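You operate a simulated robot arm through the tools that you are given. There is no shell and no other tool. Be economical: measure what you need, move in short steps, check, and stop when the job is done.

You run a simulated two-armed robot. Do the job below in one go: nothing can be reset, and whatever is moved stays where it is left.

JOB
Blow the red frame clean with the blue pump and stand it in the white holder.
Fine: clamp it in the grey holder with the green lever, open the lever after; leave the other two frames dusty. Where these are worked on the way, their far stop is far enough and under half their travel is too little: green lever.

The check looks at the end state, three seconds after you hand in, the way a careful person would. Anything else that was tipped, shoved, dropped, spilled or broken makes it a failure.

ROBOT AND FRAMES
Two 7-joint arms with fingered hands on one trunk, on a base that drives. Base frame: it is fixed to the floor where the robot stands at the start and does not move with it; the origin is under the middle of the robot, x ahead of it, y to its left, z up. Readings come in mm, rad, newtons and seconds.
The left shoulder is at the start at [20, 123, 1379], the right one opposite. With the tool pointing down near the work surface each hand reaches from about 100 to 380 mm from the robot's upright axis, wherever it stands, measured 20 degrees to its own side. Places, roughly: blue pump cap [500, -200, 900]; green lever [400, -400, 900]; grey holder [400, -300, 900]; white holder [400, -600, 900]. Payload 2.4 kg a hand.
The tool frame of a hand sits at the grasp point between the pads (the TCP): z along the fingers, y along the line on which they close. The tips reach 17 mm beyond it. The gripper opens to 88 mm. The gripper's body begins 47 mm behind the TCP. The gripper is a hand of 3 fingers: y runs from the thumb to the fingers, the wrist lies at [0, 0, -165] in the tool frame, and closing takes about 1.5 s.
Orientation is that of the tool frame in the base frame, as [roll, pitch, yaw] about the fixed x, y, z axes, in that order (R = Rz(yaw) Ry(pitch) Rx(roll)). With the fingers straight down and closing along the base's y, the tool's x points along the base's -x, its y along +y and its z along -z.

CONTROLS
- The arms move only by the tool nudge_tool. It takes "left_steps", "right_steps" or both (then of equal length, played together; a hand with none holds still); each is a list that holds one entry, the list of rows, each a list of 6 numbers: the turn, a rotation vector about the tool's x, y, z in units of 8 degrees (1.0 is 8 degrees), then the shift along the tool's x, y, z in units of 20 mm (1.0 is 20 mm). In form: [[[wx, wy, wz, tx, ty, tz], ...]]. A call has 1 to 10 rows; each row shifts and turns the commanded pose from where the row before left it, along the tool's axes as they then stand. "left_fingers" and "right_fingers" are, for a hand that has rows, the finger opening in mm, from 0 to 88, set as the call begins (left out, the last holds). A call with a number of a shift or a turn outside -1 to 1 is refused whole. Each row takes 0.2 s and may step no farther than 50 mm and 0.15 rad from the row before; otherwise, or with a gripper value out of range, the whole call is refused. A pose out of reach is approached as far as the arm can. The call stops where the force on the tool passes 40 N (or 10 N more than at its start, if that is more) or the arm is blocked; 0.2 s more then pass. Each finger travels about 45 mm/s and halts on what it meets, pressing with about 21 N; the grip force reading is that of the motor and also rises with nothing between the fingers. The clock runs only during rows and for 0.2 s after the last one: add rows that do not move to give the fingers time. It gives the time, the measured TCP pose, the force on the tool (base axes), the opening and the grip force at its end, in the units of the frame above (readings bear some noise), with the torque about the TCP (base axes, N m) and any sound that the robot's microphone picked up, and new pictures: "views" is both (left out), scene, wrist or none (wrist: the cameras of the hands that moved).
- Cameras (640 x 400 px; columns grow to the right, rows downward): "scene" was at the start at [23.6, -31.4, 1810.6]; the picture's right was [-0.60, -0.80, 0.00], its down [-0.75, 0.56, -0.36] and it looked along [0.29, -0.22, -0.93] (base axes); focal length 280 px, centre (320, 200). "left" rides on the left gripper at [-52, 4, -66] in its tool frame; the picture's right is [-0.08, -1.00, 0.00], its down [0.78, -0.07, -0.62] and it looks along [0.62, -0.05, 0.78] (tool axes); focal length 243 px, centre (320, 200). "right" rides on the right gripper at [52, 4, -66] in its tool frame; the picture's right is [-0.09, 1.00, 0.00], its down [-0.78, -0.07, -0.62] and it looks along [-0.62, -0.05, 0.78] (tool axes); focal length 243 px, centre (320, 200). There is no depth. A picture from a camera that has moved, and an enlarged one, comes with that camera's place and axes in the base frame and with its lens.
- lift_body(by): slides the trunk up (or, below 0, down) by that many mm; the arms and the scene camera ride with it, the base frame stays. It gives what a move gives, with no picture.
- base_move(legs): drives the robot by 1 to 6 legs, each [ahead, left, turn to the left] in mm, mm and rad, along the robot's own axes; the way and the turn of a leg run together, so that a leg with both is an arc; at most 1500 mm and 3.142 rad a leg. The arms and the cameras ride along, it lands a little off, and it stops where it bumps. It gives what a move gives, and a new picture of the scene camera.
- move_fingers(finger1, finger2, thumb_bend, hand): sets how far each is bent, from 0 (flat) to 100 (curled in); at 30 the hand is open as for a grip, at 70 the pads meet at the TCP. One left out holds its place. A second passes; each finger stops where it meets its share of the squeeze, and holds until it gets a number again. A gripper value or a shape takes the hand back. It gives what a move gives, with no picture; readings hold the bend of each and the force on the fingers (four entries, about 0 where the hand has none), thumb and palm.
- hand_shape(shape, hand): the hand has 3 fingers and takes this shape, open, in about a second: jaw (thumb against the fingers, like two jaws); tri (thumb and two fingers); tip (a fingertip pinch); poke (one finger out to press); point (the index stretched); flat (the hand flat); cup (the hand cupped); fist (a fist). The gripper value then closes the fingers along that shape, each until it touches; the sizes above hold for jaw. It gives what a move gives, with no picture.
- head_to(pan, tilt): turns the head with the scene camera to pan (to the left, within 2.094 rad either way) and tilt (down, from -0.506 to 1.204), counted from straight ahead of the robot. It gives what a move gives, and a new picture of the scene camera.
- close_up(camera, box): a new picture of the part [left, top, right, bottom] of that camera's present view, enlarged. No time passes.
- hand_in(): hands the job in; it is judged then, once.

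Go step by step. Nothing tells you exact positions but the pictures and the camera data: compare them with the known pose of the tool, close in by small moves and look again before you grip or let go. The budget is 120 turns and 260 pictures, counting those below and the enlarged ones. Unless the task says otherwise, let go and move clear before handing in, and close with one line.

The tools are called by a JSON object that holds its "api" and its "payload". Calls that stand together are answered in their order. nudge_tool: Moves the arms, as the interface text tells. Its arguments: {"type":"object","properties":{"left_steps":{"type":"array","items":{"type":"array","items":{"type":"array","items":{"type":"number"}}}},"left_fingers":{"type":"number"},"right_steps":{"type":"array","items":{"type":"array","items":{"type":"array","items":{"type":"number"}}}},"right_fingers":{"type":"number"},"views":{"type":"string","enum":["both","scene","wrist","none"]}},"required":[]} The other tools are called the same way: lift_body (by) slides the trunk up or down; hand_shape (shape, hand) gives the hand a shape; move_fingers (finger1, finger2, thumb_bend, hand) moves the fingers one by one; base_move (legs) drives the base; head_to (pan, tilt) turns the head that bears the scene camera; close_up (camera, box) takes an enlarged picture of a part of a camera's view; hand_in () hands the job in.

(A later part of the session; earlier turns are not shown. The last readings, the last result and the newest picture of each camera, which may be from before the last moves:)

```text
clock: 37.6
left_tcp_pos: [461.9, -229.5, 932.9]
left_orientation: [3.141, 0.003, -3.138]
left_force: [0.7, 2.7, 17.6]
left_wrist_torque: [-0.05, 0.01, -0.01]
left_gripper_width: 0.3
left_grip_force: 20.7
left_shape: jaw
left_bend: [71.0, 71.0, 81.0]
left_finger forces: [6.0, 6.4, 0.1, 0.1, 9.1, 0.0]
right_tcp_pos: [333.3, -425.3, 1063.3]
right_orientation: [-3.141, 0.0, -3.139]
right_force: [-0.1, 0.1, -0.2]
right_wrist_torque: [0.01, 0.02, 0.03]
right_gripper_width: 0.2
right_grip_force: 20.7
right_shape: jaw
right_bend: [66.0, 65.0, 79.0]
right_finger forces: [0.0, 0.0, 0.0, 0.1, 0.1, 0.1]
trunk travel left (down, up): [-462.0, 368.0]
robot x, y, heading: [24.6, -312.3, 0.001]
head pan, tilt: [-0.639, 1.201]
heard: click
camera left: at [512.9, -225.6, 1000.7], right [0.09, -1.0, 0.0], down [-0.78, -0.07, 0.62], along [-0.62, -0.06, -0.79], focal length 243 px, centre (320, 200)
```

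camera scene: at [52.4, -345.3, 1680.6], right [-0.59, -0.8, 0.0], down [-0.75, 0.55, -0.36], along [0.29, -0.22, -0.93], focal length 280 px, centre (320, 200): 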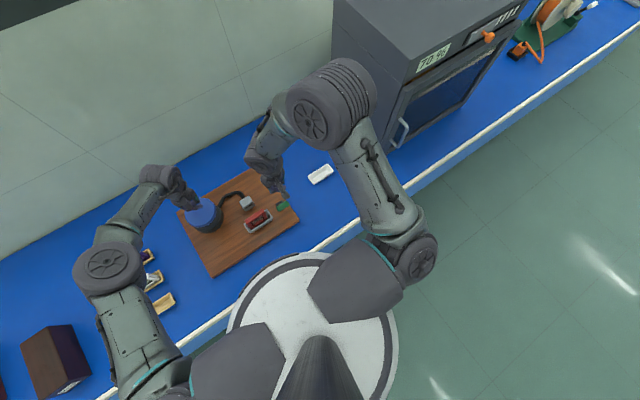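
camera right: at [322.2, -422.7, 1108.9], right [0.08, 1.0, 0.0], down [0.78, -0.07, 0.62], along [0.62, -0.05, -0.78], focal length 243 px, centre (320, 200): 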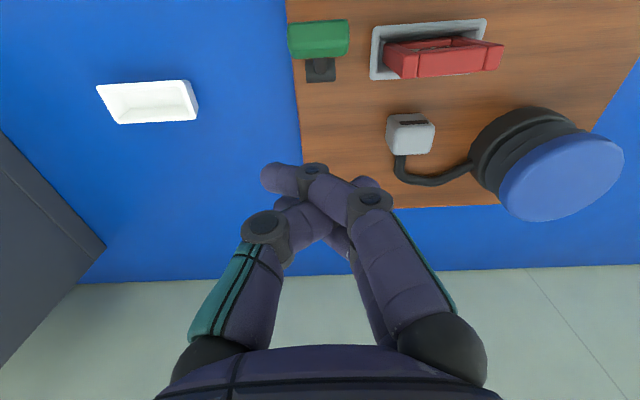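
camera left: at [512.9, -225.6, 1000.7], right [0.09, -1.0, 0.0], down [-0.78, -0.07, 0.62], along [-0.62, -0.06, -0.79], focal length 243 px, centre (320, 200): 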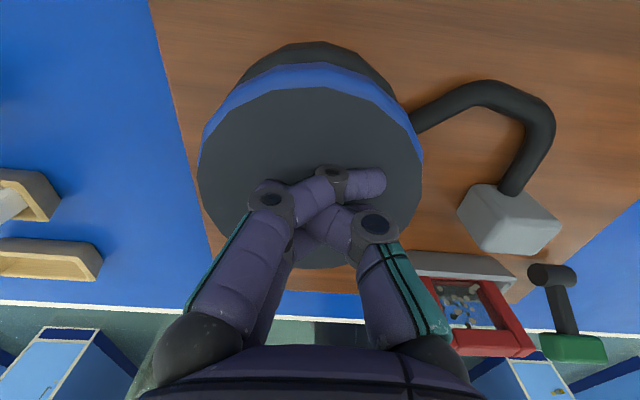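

I heard a click and the cap changed shade. I'll press slightly further and hold, then look at the frame.

{"api": "nudge_tool", "payload": {"left_steps": [[[0, 0, 0, 0, 0, 0.25], [0, 0, 0, 0, 0, 0.25], [0, 0, 0, 0, 0, 0], [0, 0, 0, 0, 0, 0]]], "views": "wrist"}}

{"api": "close_up", "payload": {"camera": "left", "box": [400, 220, 620, 370]}}

```text
clock: 38.2
left_tcp_pos: [461.2, -230.6, 927.3]
left_orientation: [-3.139, 0.01, -3.135]
left_force: [-5.3, 1.3, 30.5]
left_wrist_torque: [-0.14, 0.03, -0.03]
left_gripper_width: 0.0
left_grip_force: 20.9
left_shape: jaw
left_bend: [73.0, 73.0, 84.0]
left_finger forces: [9.5, 9.3, 0.0, 0.0, 13.4, 0.1]
right_tcp_pos: [332.1, -426.4, 1062.9]
right_orientation: [3.142, 0.001, -3.138]
right_force: [0.4, -0.1, -0.4]
right_wrist_torque: [0.0, 0.0, 0.02]
right_gripper_width: 0.2
right_grip_force: 21.0
right_shape: jaw
right_bend: [66.0, 65.0, 79.0]
right_finger forces: [0.1, 0.1, 0.0, 0.0, 0.1, 0.0]
trunk travel left (down, up): [-462.0, 368.0]
robot x, y, heading: [27.6, -313.6, 0.002]
head pan, tilt: [-0.639, 1.201]
stopped in row 3 (left hand): the force on the tool passed its limit at 45 N (the readings are from after the stop); the commanded pose is now the measured one
camera left: at [512.8, -226.0, 995.1], right [0.09, -1.0, 0.0], down [-0.79, -0.07, 0.61], along [-0.61, -0.06, -0.79], focal length 243 px, centre (320, 200)
```

left: 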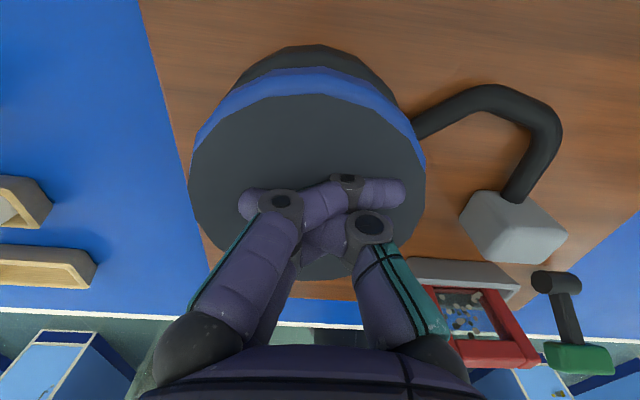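

```text
2.67 times, centred on (510, 295) of left
camera zoom: at [512.8, -226.0, 995.1], right [0.09, -1.0, 0.0], down [-0.79, -0.07, 0.61], along [-0.61, -0.06, -0.79], focal length 647 px, centre (-187, -53)
```

zoom: 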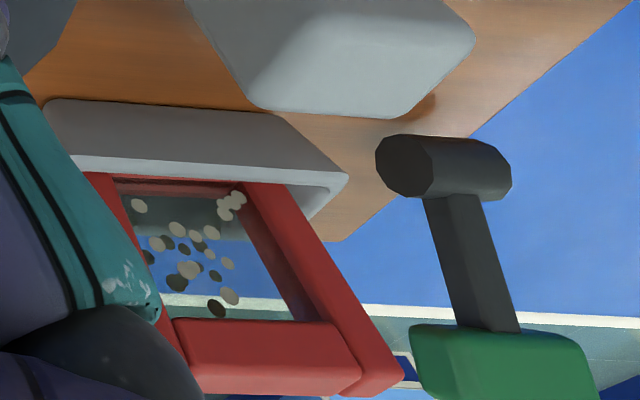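

The cap is at its bottom, but specks still show. I'll release it and look from a clearer view.

{"api": "nudge_tool", "payload": {"left_steps": [[[0, 0, 0, 0, 0, -0.6], [0, 0, 0, 0, 0, -0.7], [0, 0, 0, 0, 0, -0.7], [0, 0, 0, 0, 0, -0.5]]], "views": "wrist"}}

{"api": "close_up", "payload": {"camera": "left", "box": [380, 180, 580, 310]}}

{"api": "close_up", "payload": {"camera": "scene", "box": [220, 190, 300, 240]}}

```text
clock: 39.2
left_tcp_pos: [462.8, -230.4, 974.5]
left_orientation: [-3.141, 0.005, -3.135]
left_force: [0.3, -0.6, -0.3]
left_wrist_torque: [-0.01, -0.02, -0.03]
left_gripper_width: 0.0
left_grip_force: 20.5
left_shape: jaw
left_bend: [67.0, 67.0, 78.0]
left_finger forces: [0.0, 0.1, 0.0, 0.1, 0.0, 0.0]
right_tcp_pos: [334.1, -426.3, 1063.1]
right_orientation: [-3.141, 0.0, -3.141]
right_force: [-0.7, -0.6, -0.4]
right_wrist_torque: [0.02, 0.0, -0.01]
right_gripper_width: 0.0
right_grip_force: 20.7
right_shape: jaw
right_bend: [66.0, 65.0, 79.0]
right_finger forces: [0.1, 0.0, 0.0, 0.0, 0.0, 0.0]
trunk travel left (down, up): [-462.0, 368.0]
robot x, y, heading: [28.1, -313.9, 0.001]
head pan, tilt: [-0.639, 1.201]
camera left: at [514.2, -225.5, 1042.1], right [0.09, -1.0, 0.0], down [-0.78, -0.07, 0.62], along [-0.62, -0.06, -0.79], focal length 243 px, centre (320, 200)
```

left: 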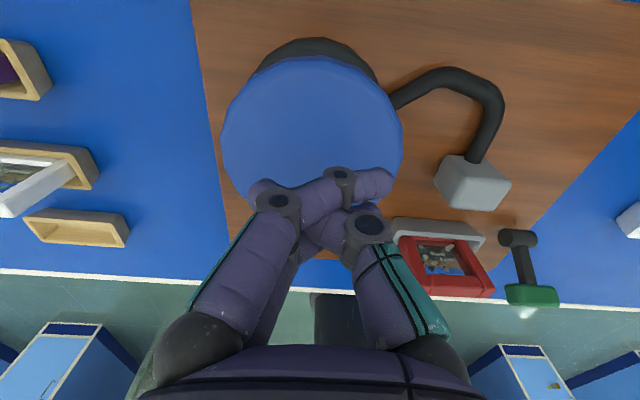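

```text
3.08 times, centred on (480, 245) of left
camera zoom: at [514.2, -225.5, 1042.1], right [0.09, -1.0, 0.0], down [-0.78, -0.07, 0.62], along [-0.62, -0.06, -0.79], focal length 746 px, centre (-172, 62)
```

zoom: 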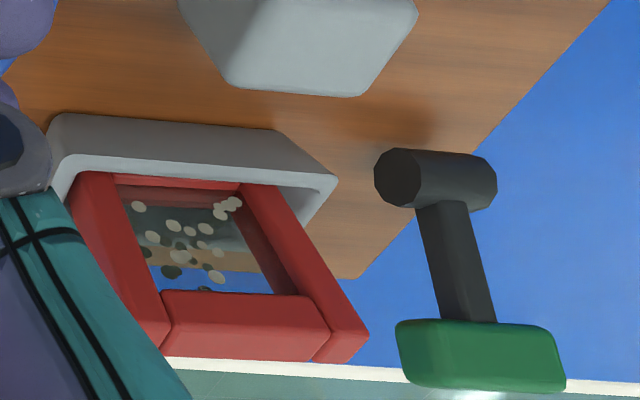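

```text
8.00 times, centred on (260, 215) of scene
camera zoom: at [52.3, -345.3, 1680.5], right [-0.59, -0.8, 0.0], down [-0.75, 0.55, -0.36], along [0.29, -0.22, -0.93], focal length 2236 px, centre (800, 80)
```

zoom: 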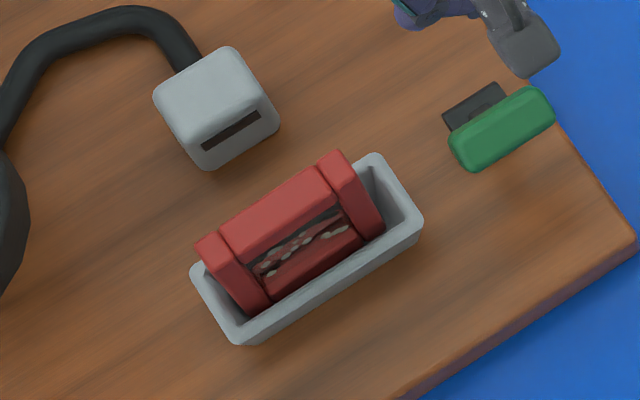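

Some specks remain, so I'll give it more full strokes and compare.

{"api": "nudge_tool", "payload": {"left_steps": [[[0, 0, 0, 0, 0, 1], [0, 0, 0, 0, 0, 0.9], [0, 0, 0, 0, 0, 0.3], [0, 0, 0, 0, 0, -0.3], [0, 0, 0, 0, 0, -1], [0, 0, 0, 0, 0, -0.9], [0, 0, 0, 0, 0, 0]]], "views": "wrist"}}

{"api": "close_up", "payload": {"camera": "left", "box": [380, 180, 580, 310]}}

```text
clock: 40.9
left_tcp_pos: [462.6, -229.6, 974.6]
left_orientation: [-3.141, 0.005, -3.136]
left_force: [0.2, 0.2, -0.2]
left_wrist_torque: [-0.01, 0.03, 0.02]
left_gripper_width: 0.0
left_grip_force: 21.3
left_shape: jaw
left_bend: [67.0, 67.0, 78.0]
left_finger forces: [0.0, 0.0, 0.0, 0.0, 0.0, 0.0]
right_tcp_pos: [335.0, -426.0, 1062.5]
right_orientation: [3.14, 0.002, -3.14]
right_force: [0.4, -0.3, -0.4]
right_wrist_torque: [0.01, 0.02, 0.03]
right_gripper_width: 0.0
right_grip_force: 21.2
right_shape: jaw
right_bend: [66.0, 65.0, 79.0]
right_finger forces: [0.0, 0.0, 0.0, 0.0, 0.0, 0.0]
trunk travel left (down, up): [-462.0, 368.0]
robot x, y, heading: [27.9, -315.5, 0.006]
head pan, tilt: [-0.639, 1.201]
heard: click
camera left: at [514.3, -225.2, 1042.3], right [0.09, -1.0, 0.0], down [-0.78, -0.07, 0.62], along [-0.62, -0.06, -0.79], focal length 243 px, centre (320, 200)
```

left: 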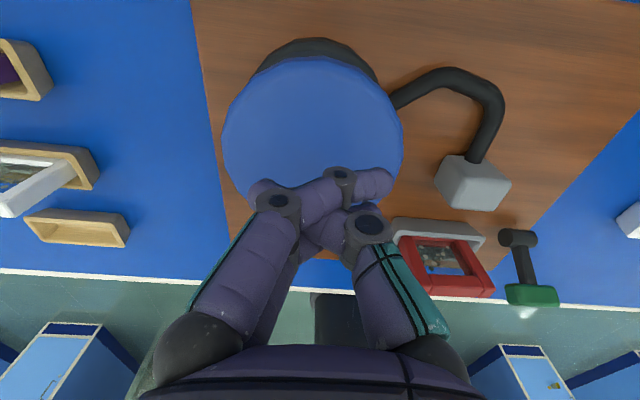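

```text
3.08 times, centred on (480, 245) of left
camera zoom: at [514.3, -225.2, 1042.3], right [0.09, -1.0, 0.0], down [-0.78, -0.07, 0.62], along [-0.62, -0.06, -0.79], focal length 746 px, centre (-172, 62)
```

zoom: 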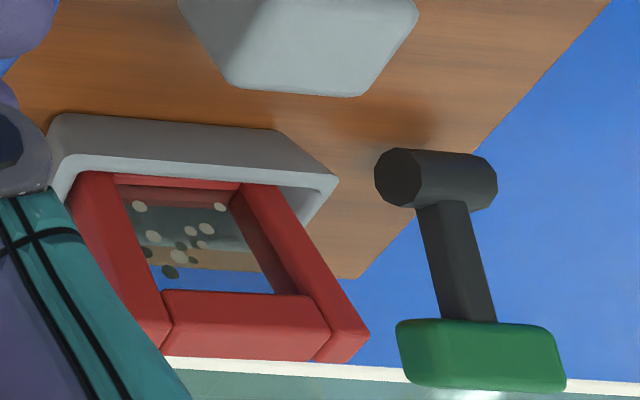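

Each stroke blows more specks away. I'll do two more strokes.

{"api": "nudge_tool", "payload": {"left_steps": [[[0, 0, 0, 0, 0, 1], [0, 0, 0, 0, 0, 0.9], [0, 0, 0, 0, 0, 0.3], [0, 0, 0, 0, 0, -0.3], [0, 0, 0, 0, 0, -1], [0, 0, 0, 0, 0, -0.9], [0, 0, 0, 0, 0, 0]]], "views": "none"}}

{"api": "nudge_tool", "payload": {"left_steps": [[[0, 0, 0, 0, 0, 1], [0, 0, 0, 0, 0, 0.9], [0, 0, 0, 0, 0, 0.3], [0, 0, 0, 0, 0, -0.3], [0, 0, 0, 0, 0, -1], [0, 0, 0, 0, 0, -0.9], [0, 0, 0, 0, 0, 0]]], "views": "none"}}

{"api": "close_up", "payload": {"camera": "left", "box": [380, 180, 580, 310]}}

```text
clock: 42.5
left_tcp_pos: [462.1, -230.3, 974.7]
left_orientation: [-3.141, 0.005, -3.135]
left_force: [0.3, 0.5, -0.9]
left_wrist_torque: [-0.02, 0.02, 0.01]
left_gripper_width: 0.1
left_grip_force: 21.1
left_shape: jaw
left_bend: [67.0, 67.0, 78.0]
left_finger forces: [0.0, 0.0, 0.0, 0.0, 0.0, 0.0]
right_tcp_pos: [334.8, -425.5, 1063.7]
right_orientation: [3.141, 0.0, -3.14]
right_force: [1.3, 0.0, 0.2]
right_wrist_torque: [-0.02, -0.02, -0.01]
right_gripper_width: 0.0
right_grip_force: 20.7
right_shape: jaw
right_bend: [66.0, 65.0, 79.0]
right_finger forces: [0.0, 0.0, 0.1, 0.0, 0.1, 0.0]
trunk travel left (down, up): [-462.0, 368.0]
robot x, y, heading: [29.3, -314.6, 0.003]
head pan, tilt: [-0.639, 1.201]
heard: click
```

```text
clock: 44.0
left_tcp_pos: [461.3, -229.6, 974.6]
left_orientation: [-3.139, 0.006, -3.136]
left_force: [-0.4, -0.5, 0.4]
left_wrist_torque: [0.0, -0.03, 0.02]
left_gripper_width: 0.3
left_grip_force: 21.2
left_shape: jaw
left_bend: [67.0, 67.0, 78.0]
left_finger forces: [0.0, 0.1, 0.0, 0.0, 0.0, 0.1]
right_tcp_pos: [334.2, -424.8, 1063.5]
right_orientation: [3.141, 0.001, -3.141]
right_force: [0.0, 0.0, 0.3]
right_wrist_torque: [0.01, 0.04, -0.01]
right_gripper_width: 0.0
right_grip_force: 20.6
right_shape: jaw
right_bend: [66.0, 65.0, 79.0]
right_finger forces: [0.0, 0.0, 0.1, 0.1, 0.0, 0.0]
trunk travel left (down, up): [-462.0, 368.0]
robot x, y, heading: [28.1, -314.3, 0.005]
head pan, tilt: [-0.639, 1.201]
heard: click
```

```text
3.08 times, centred on (480, 245) of left
camera zoom: at [513.8, -225.6, 1041.9], right [0.09, -1.0, 0.0], down [-0.78, -0.07, 0.62], along [-0.61, -0.06, -0.79], focal length 746 px, centre (-172, 62)
```

zoom: 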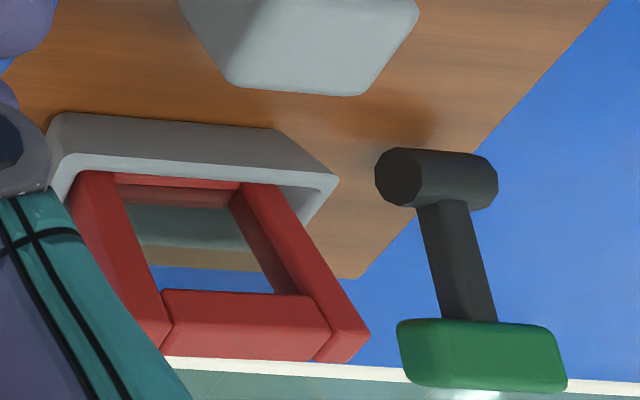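

All specks are gone. I'll raise the left hand away and bring the right hand to the near side of the lever.

{"api": "nudge_tool", "payload": {"left_steps": [[[0, 0, 0, 0, 0, -1], [0, 0, 0, 0, 0, -1], [0, 0, 0, 0, 0, -1], [0, 0, 0, 0, 0, -1], [0, 0, 0, 0, 0, -1], [0, 0, 0, 0.5, 0.5, -1], [0, 0, 0, 0.9, 0.5, -1], [0, 0, 0, 0.9, 0.5, -1], [0, 0, 0, 0.9, 0.5, -1], [0, 0, 0, 0.9, 0.5, -1]]], "right_steps": [[[0, 0, 0, 1, 0, 0], [0, 0, 0, 0.9, 0, 0], [0, 0, 0, 0, 0, 1], [0, 0, 0, 0, 0, 1], [0, 0, 0, 0, 0, 1], [0, 0, 0, 0, 0, 1], [0, 0, 0, 0, 0, 0.5], [0, 0, 0, 0, 0, 0], [0, 0, 0, 0, 0, 0], [0, 0, 0, 0, 0, 0]]], "views": "wrist"}}

{"api": "close_up", "payload": {"camera": "right", "box": [200, 50, 600, 300]}}

```text
clock: 46.2
left_tcp_pos: [378.5, -178.8, 1175.0]
left_orientation: [-3.14, 0.005, -3.136]
left_force: [-0.4, 0.1, 0.0]
left_wrist_torque: [0.03, -0.02, -0.01]
left_gripper_width: 0.0
left_grip_force: 20.8
left_shape: jaw
left_bend: [67.0, 67.0, 78.0]
left_finger forces: [0.0, 0.0, 0.1, 0.0, 0.1, 0.0]
right_tcp_pos: [295.7, -424.9, 973.5]
right_orientation: [-3.139, 0.0, -3.141]
right_force: [-0.1, -0.5, -0.8]
right_wrist_torque: [-0.01, 0.01, -0.01]
right_gripper_width: 0.0
right_grip_force: 20.9
right_shape: jaw
right_bend: [66.0, 65.0, 79.0]
right_finger forces: [0.0, 0.1, 0.0, 0.0, 0.1, 0.0]
trunk travel left (down, up): [-462.0, 368.0]
robot x, y, heading: [28.5, -312.9, 0.001]
head pan, tilt: [-0.639, 1.201]
camera right: at [244.1, -421.8, 1039.5], right [0.08, 1.0, 0.0], down [0.78, -0.06, 0.62], along [0.62, -0.05, -0.78], focal length 243 px, centre (320, 200)
camera left: at [430.4, -174.7, 1241.8], right [0.09, -1.0, 0.0], down [-0.78, -0.07, 0.62], along [-0.61, -0.06, -0.79], focal length 243 px, centre (320, 200)
```

right: 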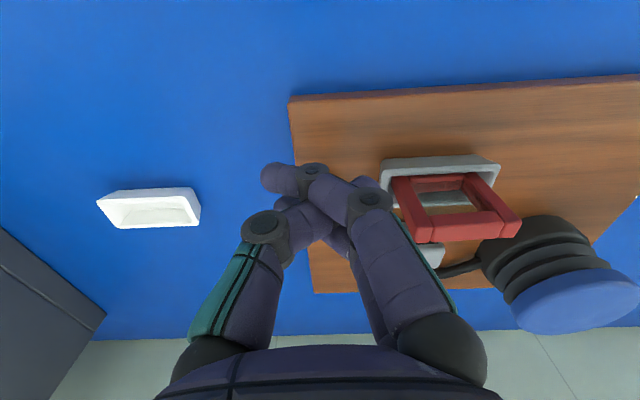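
left: 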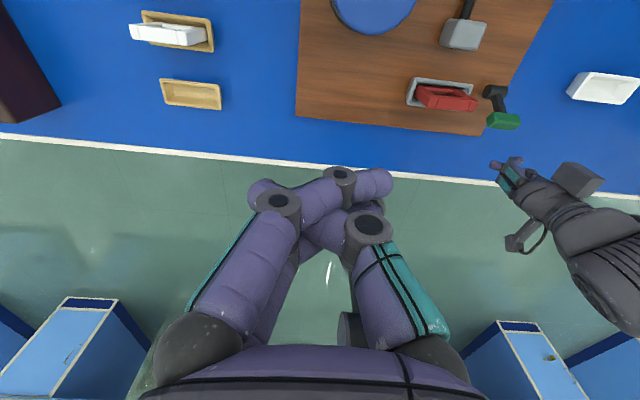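

```text
1.60 times, centred on (400, 175) of right
camera zoom: at [244.1, -421.8, 1039.5], right [0.08, 1.0, 0.0], down [0.78, -0.06, 0.62], along [0.62, -0.05, -0.78], focal length 388 px, centre (192, 240)
```

zoom: 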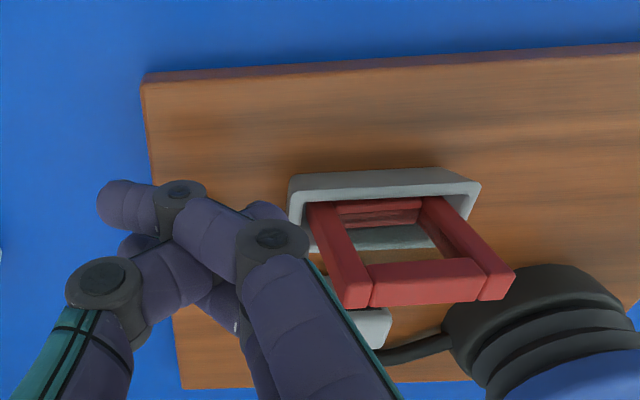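

The frame is clean. I'll lower the fingers on the near side of the lever, then push it away.

{"api": "nudge_tool", "payload": {"right_steps": [[[0, 0, 0, 0.2, 0, 0.5], [0, 0, 0, 0, 0, 1], [0, 0, 0, 0, 0, 0.9]]], "views": "none"}}

{"api": "nudge_tool", "payload": {"right_steps": [[[0, 0, 0, -0.5, 0, 0], [0, 0, 0, -0.5, 0, 0], [0, 0, 0, -0.5, 0, 0]]], "views": "wrist"}}

{"api": "close_up", "payload": {"camera": "scene", "box": [220, 150, 330, 240]}}

```text
clock: 47.0
left_tcp_pos: [380.3, -178.7, 1174.5]
left_orientation: [-3.14, 0.005, -3.138]
left_force: [-0.4, -0.5, -0.4]
left_wrist_torque: [0.01, 0.02, 0.01]
left_gripper_width: 0.2
left_grip_force: 20.5
left_shape: jaw
left_bend: [67.0, 67.0, 78.0]
left_finger forces: [0.0, 0.0, 0.1, 0.0, 0.0, 0.1]
right_tcp_pos: [291.6, -425.7, 923.9]
right_orientation: [-3.141, 0.001, -3.141]
right_force: [0.3, -0.5, 0.0]
right_wrist_torque: [-0.01, 0.0, 0.02]
right_gripper_width: 0.0
right_grip_force: 21.1
right_shape: jaw
right_bend: [66.0, 65.0, 79.0]
right_finger forces: [0.0, 0.0, 0.0, 0.0, 0.1, 0.1]
trunk travel left (down, up): [-462.0, 368.0]
robot x, y, heading: [26.5, -314.9, 0.004]
head pan, tilt: [-0.639, 1.201]
```

```text
clock: 47.9
left_tcp_pos: [380.7, -178.6, 1174.4]
left_orientation: [-3.14, 0.005, -3.137]
left_force: [-0.8, -0.6, 0.5]
left_wrist_torque: [-0.02, -0.04, 0.03]
left_gripper_width: 0.0
left_grip_force: 21.1
left_shape: jaw
left_bend: [67.0, 67.0, 78.0]
left_finger forces: [0.0, 0.0, 0.1, 0.0, 0.0, 0.0]
right_tcp_pos: [323.0, -425.3, 924.4]
right_orientation: [3.141, -0.002, -3.138]
right_force: [-1.6, -0.8, 0.4]
right_wrist_torque: [0.03, -0.03, 0.03]
right_gripper_width: 0.0
right_grip_force: 20.9
right_shape: jaw
right_bend: [66.0, 66.0, 79.0]
right_finger forces: [0.0, 0.0, 0.0, 0.0, 0.0, 0.1]
trunk travel left (down, up): [-462.0, 368.0]
robot x, y, heading: [25.0, -312.9, 0.002]
head pan, tilt: [-0.639, 1.201]
camera right: at [270.8, -422.6, 991.2], right [0.08, 1.0, 0.0], down [0.78, -0.06, 0.62], along [0.62, -0.05, -0.78], focal length 243 px, centre (320, 200)
```

right: 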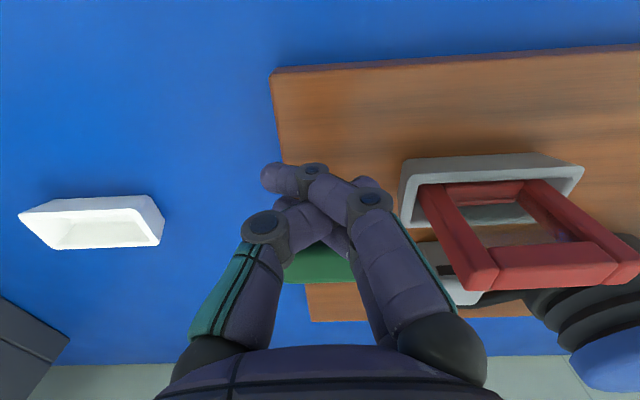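

```text
4.44 times, centred on (275, 195) of scene
camera zoom: at [52.1, -345.3, 1680.6], right [-0.59, -0.8, 0.0], down [-0.75, 0.55, -0.36], along [0.29, -0.22, -0.93], focal length 1242 px, centre (520, 222)
```

zoom: 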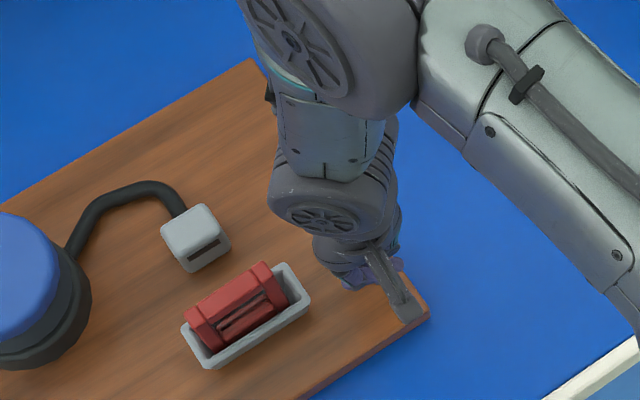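

{"api": "nudge_tool", "payload": {"right_steps": [[[0, 0, 0, -0.5, 0, 0], [0, 0, 0, -0.5, 0, 0], [0, 0, 0, -0.5, 0, 0]]], "views": "none"}}

{"api": "nudge_tool", "payload": {"right_steps": [[[0, 0, 0, -0.4, 0, 0], [0, 0, 0, -0.3, 0, 0], [0, 0, 0, -0.3, 0, 0]]], "views": "wrist"}}

```text
clock: 48.6
left_tcp_pos: [380.1, -179.7, 1174.1]
left_orientation: [-3.14, 0.004, -3.139]
left_force: [0.5, -0.4, -0.6]
left_wrist_torque: [0.01, 0.01, 0.02]
left_gripper_width: 0.0
left_grip_force: 20.9
left_shape: jaw
left_bend: [67.0, 67.0, 78.0]
left_finger forces: [0.0, 0.1, 0.0, 0.0, 0.1, 0.0]
right_tcp_pos: [352.8, -425.2, 924.8]
right_orientation: [3.141, -0.002, -3.14]
right_force: [-0.4, 0.6, 1.0]
right_wrist_torque: [0.0, -0.01, 0.01]
right_gripper_width: 0.3
right_grip_force: 20.5
right_shape: jaw
right_bend: [66.0, 66.0, 79.0]
right_finger forces: [0.0, 0.0, 0.0, 0.0, 0.0, 0.2]
trunk travel left (down, up): [-462.0, 368.0]
robot x, y, heading: [31.0, -314.9, 0.003]
head pan, tilt: [-0.639, 1.201]
```

```text
clock: 49.5
left_tcp_pos: [375.3, -179.2, 1175.0]
left_orientation: [-3.141, 0.009, -3.137]
left_force: [0.0, 0.0, -0.2]
left_wrist_torque: [-0.03, -0.01, 0.02]
left_gripper_width: 0.0
left_grip_force: 20.9
left_shape: jaw
left_bend: [67.0, 67.0, 78.0]
left_finger forces: [0.0, 0.1, 0.0, 0.0, 0.0, 0.0]
right_tcp_pos: [367.2, -425.7, 924.8]
right_orientation: [-3.139, -0.008, -3.14]
right_force: [-33.6, 1.8, 3.7]
right_wrist_torque: [0.02, -0.01, 0.02]
right_gripper_width: 0.0
right_grip_force: 20.9
right_shape: jaw
right_bend: [66.0, 66.0, 79.0]
right_finger forces: [0.0, 30.3, 0.1, 0.1, 0.1, 0.0]
trunk travel left (down, up): [-462.0, 368.0]
robot x, y, heading: [28.1, -314.9, 0.004]
head pan, tilt: [-0.639, 1.201]
camera right: at [314.4, -421.9, 991.4], right [0.08, 1.0, 0.0], down [0.78, -0.06, 0.62], along [0.61, -0.05, -0.79], focal length 243 px, centre (320, 200)
```

right: 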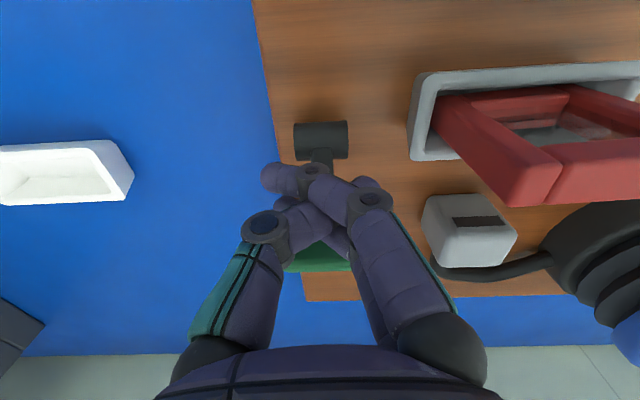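

The lever is back at its open stop (34 N). I'll back off, rise, open the fingers and return above the frame.

{"api": "nudge_tool", "payload": {"right_steps": [[[0, 0, 0, 0.7, 0, 0], [0, 0, 0, 0.4, 0, 0], [0, 0, 0, 0, 0, -1], [0, 0, 0, 0, 0, -1], [0, 0, 0, 0, 0, -1], [0, 0, 0, 0, 0, -1], [0, 0, 0, 0, 0, -1], [0, 0, 0, 0, 0, -1]]], "views": "none"}}

{"api": "nudge_tool", "payload": {"right_steps": [[[0, 0, 0, -0.2, 0.8, 0], [0, 0, 0, -0.2, 0.8, 0], [0, 0, 0, -0.2, 0.8, 0], [0, 0, 0, 0, 0.8, 0], [0, 0, 0, 0, 0.8, 0], [0, 0, 0, 0, 0, 0], [0, 0, 0, 0, 0, 0], [0, 0, 0, 0, 0, 0]]], "right_fingers": 85, "views": "wrist"}}

{"api": "close_up", "payload": {"camera": "right", "box": [180, 20, 460, 200]}}

```text
clock: 51.2
left_tcp_pos: [379.4, -180.8, 1174.0]
left_orientation: [-3.14, 0.005, -3.137]
left_force: [0.5, 0.2, -0.2]
left_wrist_torque: [-0.04, 0.01, -0.01]
left_gripper_width: 0.4
left_grip_force: 20.5
left_shape: jaw
left_bend: [67.0, 67.0, 78.0]
left_finger forces: [0.0, 0.1, 0.0, 0.1, 0.0, 0.0]
right_tcp_pos: [350.9, -425.9, 1045.4]
right_orientation: [3.141, 0.0, -3.139]
right_force: [-0.7, 0.3, -0.7]
right_wrist_torque: [0.04, 0.0, -0.02]
right_gripper_width: 0.3
right_grip_force: 20.9
right_shape: jaw
right_bend: [66.0, 66.0, 79.0]
right_finger forces: [0.0, 0.0, 0.0, 0.0, 0.0, 0.0]
trunk travel left (down, up): [-462.0, 368.0]
robot x, y, heading: [28.0, -314.9, -0.002]
head pan, tilt: [-0.639, 1.201]
```

```text
clock: 53.0
left_tcp_pos: [379.4, -179.0, 1173.4]
left_orientation: [-3.139, 0.004, -3.136]
left_force: [-0.2, 0.0, -0.7]
left_wrist_torque: [-0.03, -0.02, -0.01]
left_gripper_width: 0.3
left_grip_force: 20.8
left_shape: jaw
left_bend: [67.0, 67.0, 78.0]
left_finger forces: [0.0, 0.1, 0.0, 0.0, 0.0, 0.0]
right_tcp_pos: [362.9, -344.8, 1044.3]
right_orientation: [3.141, 0.0, -3.14]
right_force: [-0.3, 0.1, 0.2]
right_wrist_torque: [-0.03, -0.01, -0.01]
right_gripper_width: 84.7
right_grip_force: 0.0
right_shape: jaw
right_bend: [37.0, 37.0, 35.0]
right_finger forces: [0.0, 0.0, 0.0, 0.0, 0.0, 0.0]
trunk travel left (down, up): [-462.0, 368.0]
robot x, y, heading: [27.4, -313.3, 0.0]
head pan, tilt: [-0.639, 1.201]
camera right: at [310.8, -341.9, 1110.3], right [0.08, 1.0, 0.0], down [0.78, -0.06, 0.62], along [0.62, -0.05, -0.78], focal length 243 px, centre (320, 200)
```

right: 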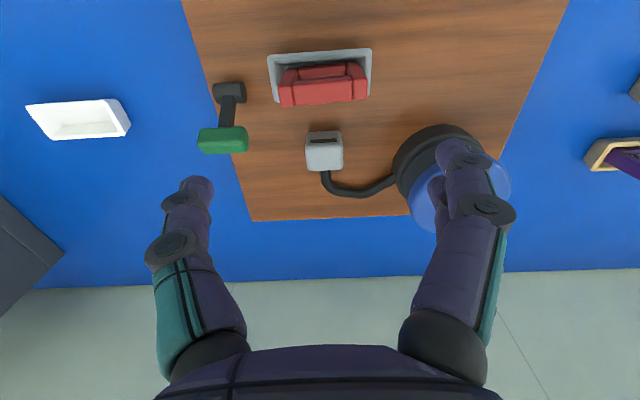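

```text
2.22 times, centred on (320, 110) of right
camera zoom: at [310.8, -341.9, 1110.3], right [0.08, 1.0, 0.0], down [0.78, -0.06, 0.62], along [0.62, -0.05, -0.78], focal length 539 px, centre (320, 400)
```

zoom: 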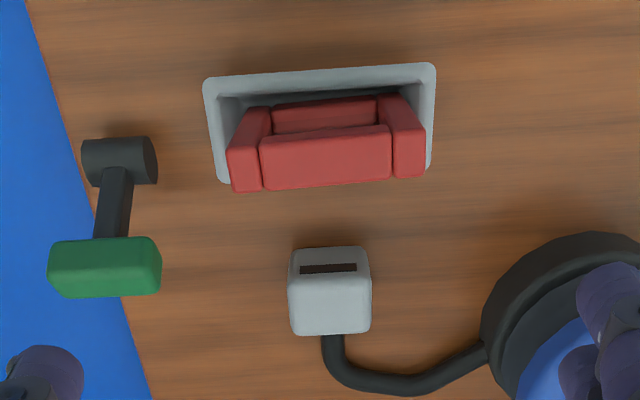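

The lever is open, and the frame is still at (356, -344). I'll descend over it again.

{"api": "nudge_tool", "payload": {"right_steps": [[[0, 0, 0, 0.25, 0.03, 1], [0, 0, 0, 0, 0, 1], [0, 0, 0, 0, 0, 1], [0, 0, 0, 0, 0, 1], [0, 0, 0, 0, 0, 1]]], "views": "wrist"}}

{"api": "nudge_tool", "payload": {"right_steps": [[[0, 0, 0, 0, 0, 0.6], [0, 0, 0, 0, 0, 0.5]]], "views": "wrist"}}

```text
clock: 54.2
left_tcp_pos: [381.1, -178.5, 1173.9]
left_orientation: [-3.14, 0.005, -3.136]
left_force: [-0.2, -0.4, -0.5]
left_wrist_torque: [0.0, -0.02, 0.03]
left_gripper_width: 0.1
left_grip_force: 20.9
left_shape: jaw
left_bend: [67.0, 67.0, 78.0]
left_finger forces: [0.0, 0.0, 0.0, 0.0, 0.1, 0.1]
right_tcp_pos: [357.5, -345.3, 944.7]
right_orientation: [3.14, 0.0, -3.139]
right_force: [0.7, -0.4, 0.5]
right_wrist_torque: [0.02, 0.04, -0.03]
right_gripper_width: 84.8
right_grip_force: 0.0
right_shape: jaw
right_bend: [37.0, 37.0, 35.0]
right_finger forces: [0.0, 0.1, 0.0, 0.1, 0.0, 0.0]
trunk travel left (down, up): [-462.0, 368.0]
robot x, y, heading: [30.0, -316.2, 0.006]
head pan, tilt: [-0.639, 1.201]
camera right: at [305.5, -341.7, 1010.5], right [0.08, 1.0, 0.0], down [0.78, -0.06, 0.62], along [0.62, -0.05, -0.78], focal length 243 px, centre (320, 200)
```

right: 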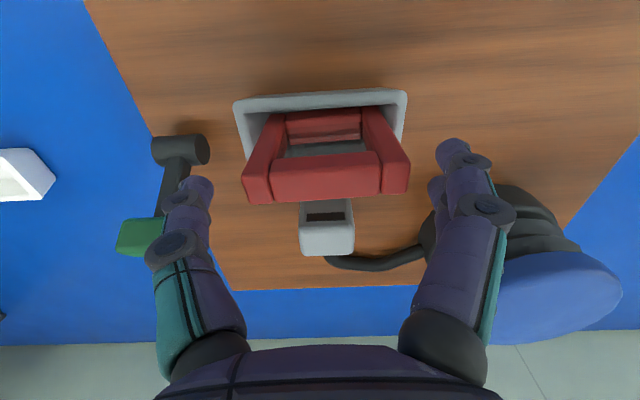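

```text
clock: 54.9
left_tcp_pos: [379.5, -179.2, 1173.4]
left_orientation: [-3.139, 0.007, -3.136]
left_force: [0.3, 0.9, 0.0]
left_wrist_torque: [-0.01, -0.02, -0.02]
left_gripper_width: 0.2
left_grip_force: 21.6
left_shape: jaw
left_bend: [67.0, 67.0, 78.0]
left_finger forces: [0.0, 0.0, 0.0, 0.0, 0.1, 0.1]
right_tcp_pos: [357.8, -346.7, 921.4]
right_orientation: [3.142, 0.0, -3.14]
right_force: [0.6, 0.3, 0.5]
right_wrist_torque: [0.0, -0.02, 0.03]
right_gripper_width: 85.1
right_grip_force: 0.1
right_shape: jaw
right_bend: [37.0, 37.0, 35.0]
right_finger forces: [0.0, 0.1, 0.1, 0.1, 0.1, 0.0]
trunk travel left (down, up): [-462.0, 368.0]
robot x, y, heading: [26.2, -314.4, 0.005]
head pan, tilt: [-0.639, 1.201]
camera right: at [305.5, -342.1, 988.4], right [0.08, 1.0, 0.0], down [0.78, -0.07, 0.62], along [0.62, -0.05, -0.78], focal length 243 px, centre (320, 200)
```

right: 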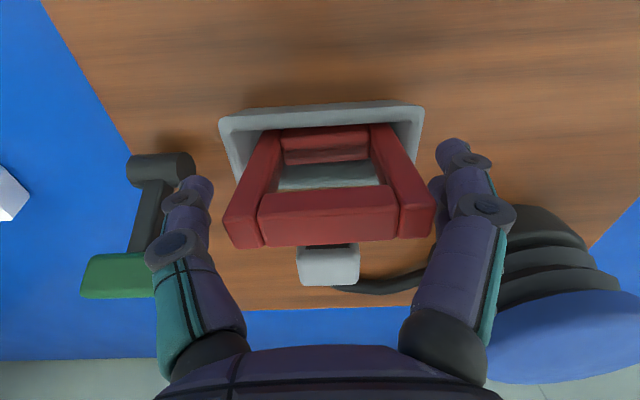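

I'll correct y by 2.4 mm, close and lift.

{"api": "nudge_tool", "payload": {"right_steps": [[[0, 0, 0, 0, 0.12, 0], [0, 0, 0, 0, 0, 0]]], "views": "none"}}

{"api": "nudge_tool", "payload": {"right_steps": [[[0, 0, 0, 0, 0, 0], [0, 0, 0, 0, 0, 0], [0, 0, 0, 0, 0, 0], [0, 0, 0, 0, 0, 0], [0, 0, 0, 0, 0, 0], [0, 0, 0, 0, 0, 0], [0, 0, 0, 0, 0, 0]]], "right_fingers": 30, "views": "none"}}

{"api": "nudge_tool", "payload": {"right_steps": [[[0, 0, 0, 0, 0, -0.3], [0, 0, 0, 0, 0, -0.6], [0, 0, 0, 0, 0, -1], [0, 0, 0, 0, 0, -1], [0, 0, 0, 0, 0, -1], [0, 0, 0, 0, 0, -1], [0, 0, 0, 0, 0, -1], [0, 0, 0, 0, 0, -1]]], "views": "both"}}

{"api": "close_up", "payload": {"camera": "right", "box": [200, 100, 450, 260]}}

```text
clock: 55.5
left_tcp_pos: [379.4, -177.8, 1174.4]
left_orientation: [-3.14, 0.005, -3.136]
left_force: [-0.7, 0.3, -0.2]
left_wrist_torque: [0.02, 0.0, -0.01]
left_gripper_width: 0.2
left_grip_force: 21.5
left_shape: jaw
left_bend: [67.0, 67.0, 78.0]
left_finger forces: [0.1, 0.0, 0.0, 0.1, 0.0, 0.0]
right_tcp_pos: [356.8, -342.4, 923.1]
right_orientation: [3.141, -0.002, -3.14]
right_force: [-0.3, -0.3, -0.2]
right_wrist_torque: [-0.01, 0.0, 0.0]
right_gripper_width: 85.0
right_grip_force: 0.1
right_shape: jaw
right_bend: [37.0, 37.0, 35.0]
right_finger forces: [0.0, 0.0, 0.0, 0.0, 0.1, 0.0]
trunk travel left (down, up): [-462.0, 368.0]
robot x, y, heading: [30.3, -312.6, 0.001]
head pan, tilt: [-0.639, 1.201]
```

```text
clock: 57.0
left_tcp_pos: [378.6, -180.4, 1173.9]
left_orientation: [-3.141, 0.006, -3.136]
left_force: [0.6, 0.4, 0.3]
left_wrist_torque: [-0.01, 0.01, 0.01]
left_gripper_width: 0.0
left_grip_force: 20.7
left_shape: jaw
left_bend: [67.0, 67.0, 78.0]
left_finger forces: [0.1, 0.0, 0.0, 0.0, 0.0, 0.1]
right_tcp_pos: [358.1, -344.2, 923.1]
right_orientation: [3.14, 0.0, -3.139]
right_force: [0.9, -7.0, 3.8]
right_wrist_torque: [-0.23, 0.03, -0.15]
right_gripper_width: 43.3
right_grip_force: 20.8
right_shape: jaw
right_bend: [70.0, 78.0, 70.0]
right_finger forces: [12.3, 3.0, 0.0, 0.0, 22.0, 0.0]
trunk travel left (down, up): [-462.0, 368.0]
robot x, y, heading: [32.2, -312.7, 0.005]
head pan, tilt: [-0.639, 1.201]
```

```text
clock: 58.9
left_tcp_pos: [378.7, -179.2, 1174.7]
left_orientation: [-3.14, 0.005, -3.138]
left_force: [0.5, -0.3, 0.6]
left_wrist_torque: [0.0, 0.0, -0.03]
left_gripper_width: 0.2
left_grip_force: 21.1
left_shape: jaw
left_bend: [67.0, 67.0, 78.0]
left_finger forces: [0.0, 0.0, 0.0, 0.1, 0.0, 0.1]
right_tcp_pos: [356.1, -342.6, 1060.6]
right_orientation: [3.141, -0.001, -3.141]
right_force: [0.1, 0.0, 0.2]
right_wrist_torque: [0.01, -0.03, 0.0]
right_gripper_width: 39.0
right_grip_force: 21.2
right_shape: jaw
right_bend: [67.0, 79.0, 71.0]
right_finger forces: [16.3, 2.0, 0.0, 0.1, 17.4, 0.1]
trunk travel left (down, up): [-462.0, 368.0]
robot x, y, heading: [31.7, -313.3, 0.005]
head pan, tilt: [-0.639, 1.201]
camera scene: at [52.1, -345.2, 1680.6], right [-0.59, -0.8, 0.0], down [-0.75, 0.55, -0.36], along [0.29, -0.22, -0.93], focal length 280 px, centre (320, 200)
camera right: at [304.8, -339.2, 1126.7], right [0.08, 1.0, 0.0], down [0.78, -0.06, 0.62], along [0.62, -0.05, -0.78], focal length 243 px, centre (320, 200)
```

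scene: 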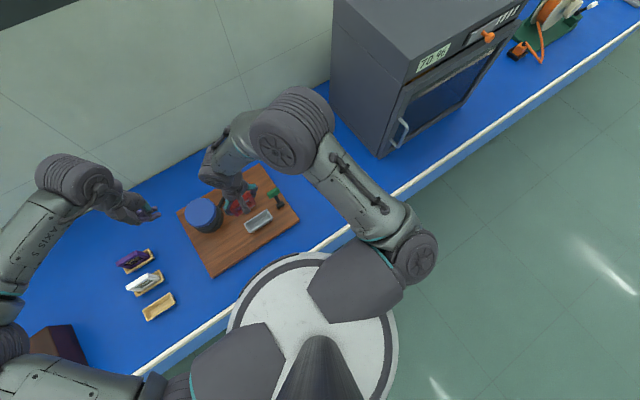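
right: 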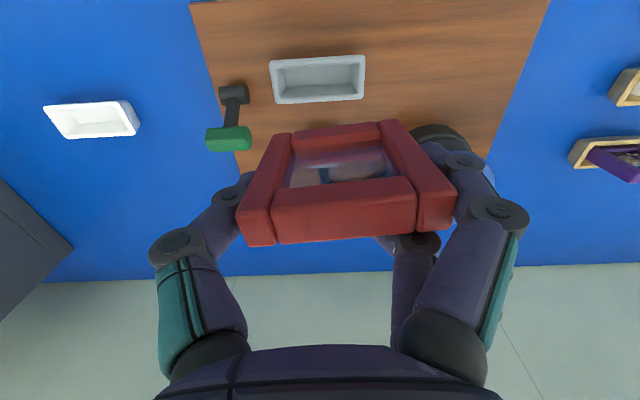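

```text
2.50 times, centred on (325, 180) of right
camera zoom: at [304.8, -339.2, 1126.7], right [0.08, 1.0, 0.0], down [0.78, -0.06, 0.62], along [0.62, -0.05, -0.78], focal length 606 px, centre (308, 250)
```

zoom: 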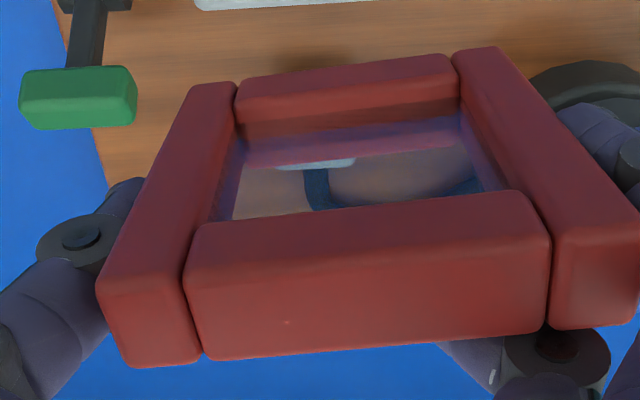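

The frame is clean and lifted, though one finger slipped past it, so it is yawed about 5° in the grip but held by thumb and index. I'll drive right towards the white holder and look there.

{"api": "base_move", "payload": {"legs": [[0, -225, 0]]}}

{"api": "close_up", "payload": {"camera": "right", "box": [120, 0, 480, 260]}}

{"api": "close_up", "payload": {"camera": "scene", "box": [180, 120, 320, 240]}}

```text
clock: 60.5
left_tcp_pos: [380.3, -402.9, 1173.7]
left_orientation: [3.14, 0.005, -3.136]
left_force: [0.5, -0.2, -0.4]
left_wrist_torque: [-0.01, -0.03, -0.02]
left_gripper_width: 0.0
left_grip_force: 21.1
left_shape: jaw
left_bend: [67.0, 67.0, 78.0]
left_finger forces: [0.1, 0.0, 0.0, 0.1, 0.0, 0.1]
right_tcp_pos: [356.9, -567.1, 1060.5]
right_orientation: [-3.142, 0.0, -3.141]
right_force: [-0.1, -0.1, 0.2]
right_wrist_torque: [0.03, -0.02, 0.02]
right_gripper_width: 39.3
right_grip_force: 21.2
right_shape: jaw
right_bend: [67.0, 79.0, 71.0]
right_finger forces: [16.2, 2.0, 0.1, 0.1, 17.3, 0.0]
trunk travel left (down, up): [-462.0, 368.0]
robot x, y, heading: [30.7, -533.0, 0.003]
head pan, tilt: [-0.639, 1.201]
camera scene: at [52.9, -570.0, 1680.5], right [-0.59, -0.8, 0.0], down [-0.75, 0.55, -0.36], along [0.29, -0.21, -0.93], focal length 280 px, centre (320, 200)
```

scene: 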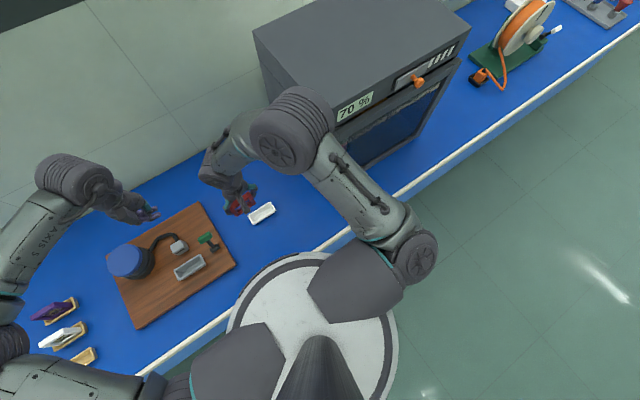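

```text
1.54 times, centred on (300, 130) of right
camera zoom: at [305.6, -563.4, 1126.4], right [0.08, 1.0, 0.0], down [0.78, -0.07, 0.62], along [0.62, -0.05, -0.78], focal length 373 px, centre (351, 308)
```

zoom: 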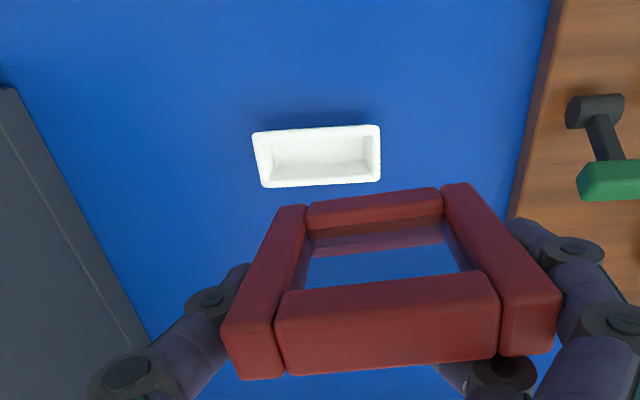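

```text
3.33 times, centred on (250, 180) of scene
camera zoom: at [52.9, -570.0, 1680.5], right [-0.59, -0.8, 0.0], down [-0.75, 0.55, -0.36], along [0.29, -0.21, -0.93], focal length 932 px, centre (553, 267)
```

zoom: 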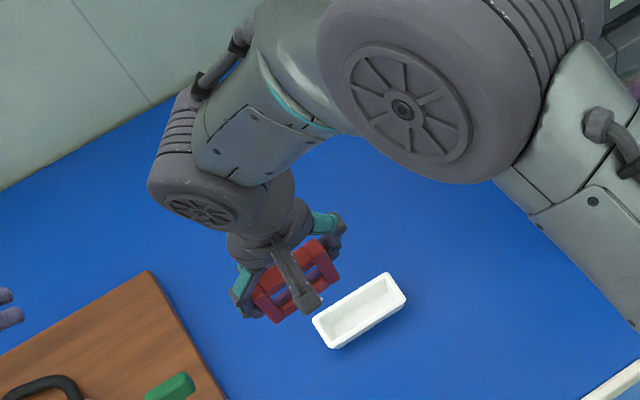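

The white holder is at about (378.5, -590) with its rim near z 873, and the frame is offset (-8, +7) from the TCP. I'll shift over it, correct the yaw and descend partway.

{"api": "nudge_tool", "payload": {"right_steps": [[[0, 0, 0, -0.73, -0.76, 0.3], [0, 0, 0, -0.73, -0.76, 0.3], [0, 0, 0.57, 0, 0, 0], [0, 0, 0, 0, 0, 1], [0, 0, 0, 0, 0, 1], [0, 0, 0, 0, 0, 1], [0, 0, 0, 0, 0, 1]]], "views": "wrist"}}

{"api": "close_up", "payload": {"camera": "right", "box": [180, 40, 480, 260]}}

{"api": "close_up", "payload": {"camera": "scene", "box": [200, 160, 300, 240]}}

```text
clock: 62.1
left_tcp_pos: [380.1, -402.7, 1173.3]
left_orientation: [-3.141, 0.005, -3.137]
left_force: [0.9, 0.3, 0.2]
left_wrist_torque: [0.0, -0.02, -0.02]
left_gripper_width: 0.0
left_grip_force: 20.9
left_shape: jaw
left_bend: [67.0, 67.0, 78.0]
left_finger forces: [0.1, 0.0, 0.1, 0.0, 0.0, 0.1]
right_tcp_pos: [387.0, -595.8, 967.4]
right_orientation: [-3.14, 0.0, 3.064]
right_force: [-0.1, 0.8, 0.3]
right_wrist_torque: [0.04, -0.01, 0.02]
right_gripper_width: 38.8
right_grip_force: 21.3
right_shape: jaw
right_bend: [67.0, 79.0, 71.0]
right_finger forces: [16.4, 1.9, 0.1, 0.0, 17.3, 0.0]
trunk travel left (down, up): [-462.0, 368.0]
robot x, y, heading: [30.2, -539.0, 0.002]
head pan, tilt: [-0.639, 1.201]
camera right: at [335.6, -588.7, 1034.0], right [0.16, 0.99, 0.0], down [0.77, -0.13, 0.62], along [0.61, -0.1, -0.78], focal length 243 px, centre (320, 200)
```

right: 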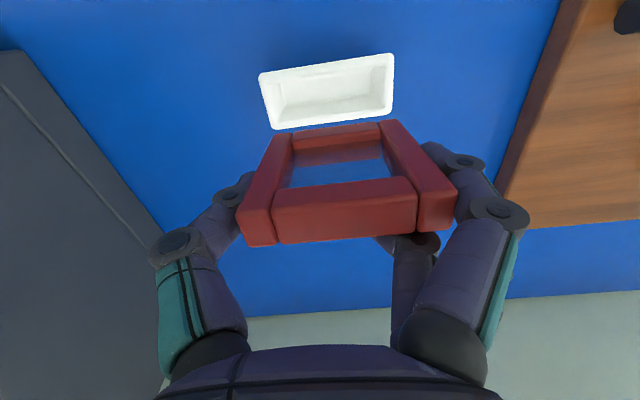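

```text
1.82 times, centred on (330, 150) of right
camera zoom: at [335.6, -588.7, 1034.0], right [0.16, 0.99, 0.0], down [0.77, -0.13, 0.62], along [0.61, -0.1, -0.78], focal length 441 px, centre (302, 291)
```

zoom: 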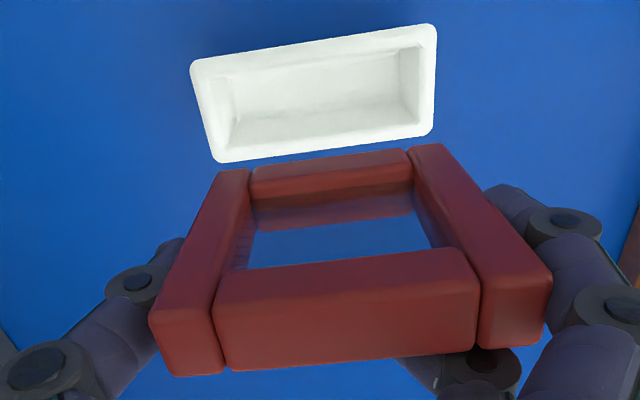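

```text
5.00 times, centred on (250, 200) of scene
camera zoom: at [53.0, -568.4, 1680.6], right [-0.59, -0.8, 0.0], down [-0.75, 0.55, -0.36], along [0.29, -0.22, -0.93], focal length 1397 px, centre (670, 200)
```

zoom: 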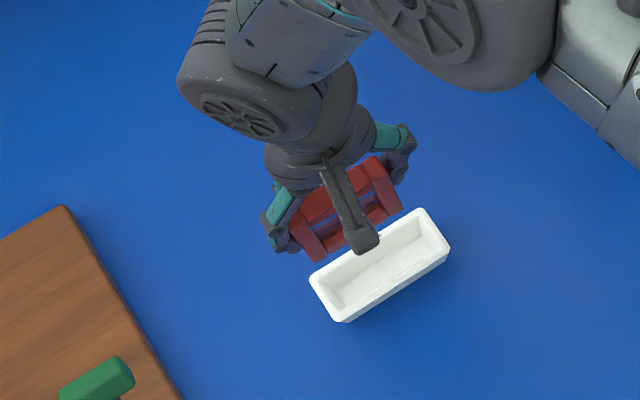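

The frame is parallel to the holder and within about 2 mm of its centre. I'll descend further, then finish in small steps.

{"api": "nudge_tool", "payload": {"right_steps": [[[0, 0, 0, 0.08, 0, 0.8], [0, 0, 0, 0, 0, 0.8], [0, 0, 0, 0, 0, 0.8]]], "views": "wrist"}}

{"api": "close_up", "payload": {"camera": "right", "box": [180, 60, 480, 280]}}

```text
clock: 63.0
left_tcp_pos: [380.5, -402.0, 1172.4]
left_orientation: [-3.14, 0.004, -3.137]
left_force: [0.7, -0.2, 0.3]
left_wrist_torque: [-0.03, 0.0, 0.01]
left_gripper_width: 0.0
left_grip_force: 21.1
left_shape: jaw
left_bend: [67.0, 67.0, 78.0]
left_finger forces: [0.0, 0.0, 0.0, 0.1, 0.0, 0.0]
right_tcp_pos: [386.0, -595.7, 920.6]
right_orientation: [-3.142, -0.001, 3.062]
right_force: [-0.6, -1.0, 0.4]
right_wrist_torque: [-0.03, 0.0, 0.0]
right_gripper_width: 39.1
right_grip_force: 20.9
right_shape: jaw
right_bend: [67.0, 79.0, 71.0]
right_finger forces: [16.2, 1.8, 0.1, 0.0, 17.1, 0.0]
trunk travel left (down, up): [-462.0, 368.0]
robot x, y, heading: [27.8, -536.3, 0.004]
head pan, tilt: [-0.639, 1.201]
camera right: at [333.6, -587.8, 986.3], right [0.16, 0.99, 0.0], down [0.77, -0.13, 0.62], along [0.61, -0.1, -0.78], focal length 243 px, centre (320, 200)
```

right: 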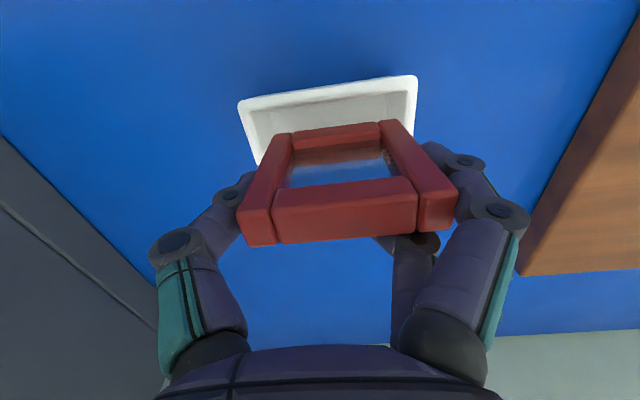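

```text
1.82 times, centred on (330, 170) of right
camera zoom: at [333.6, -587.8, 986.3], right [0.16, 0.99, 0.0], down [0.77, -0.13, 0.62], along [0.61, -0.1, -0.78], focal length 441 px, centre (302, 254)
```

zoom: 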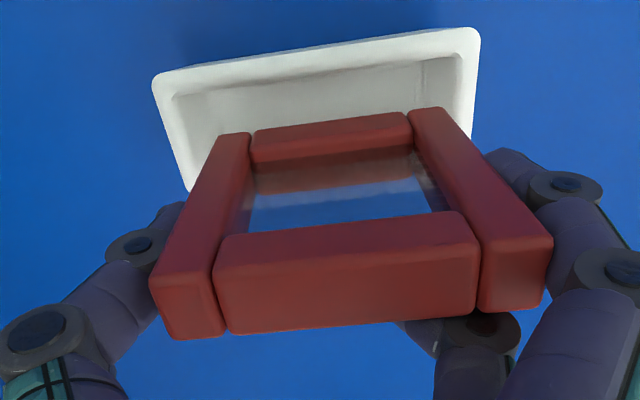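

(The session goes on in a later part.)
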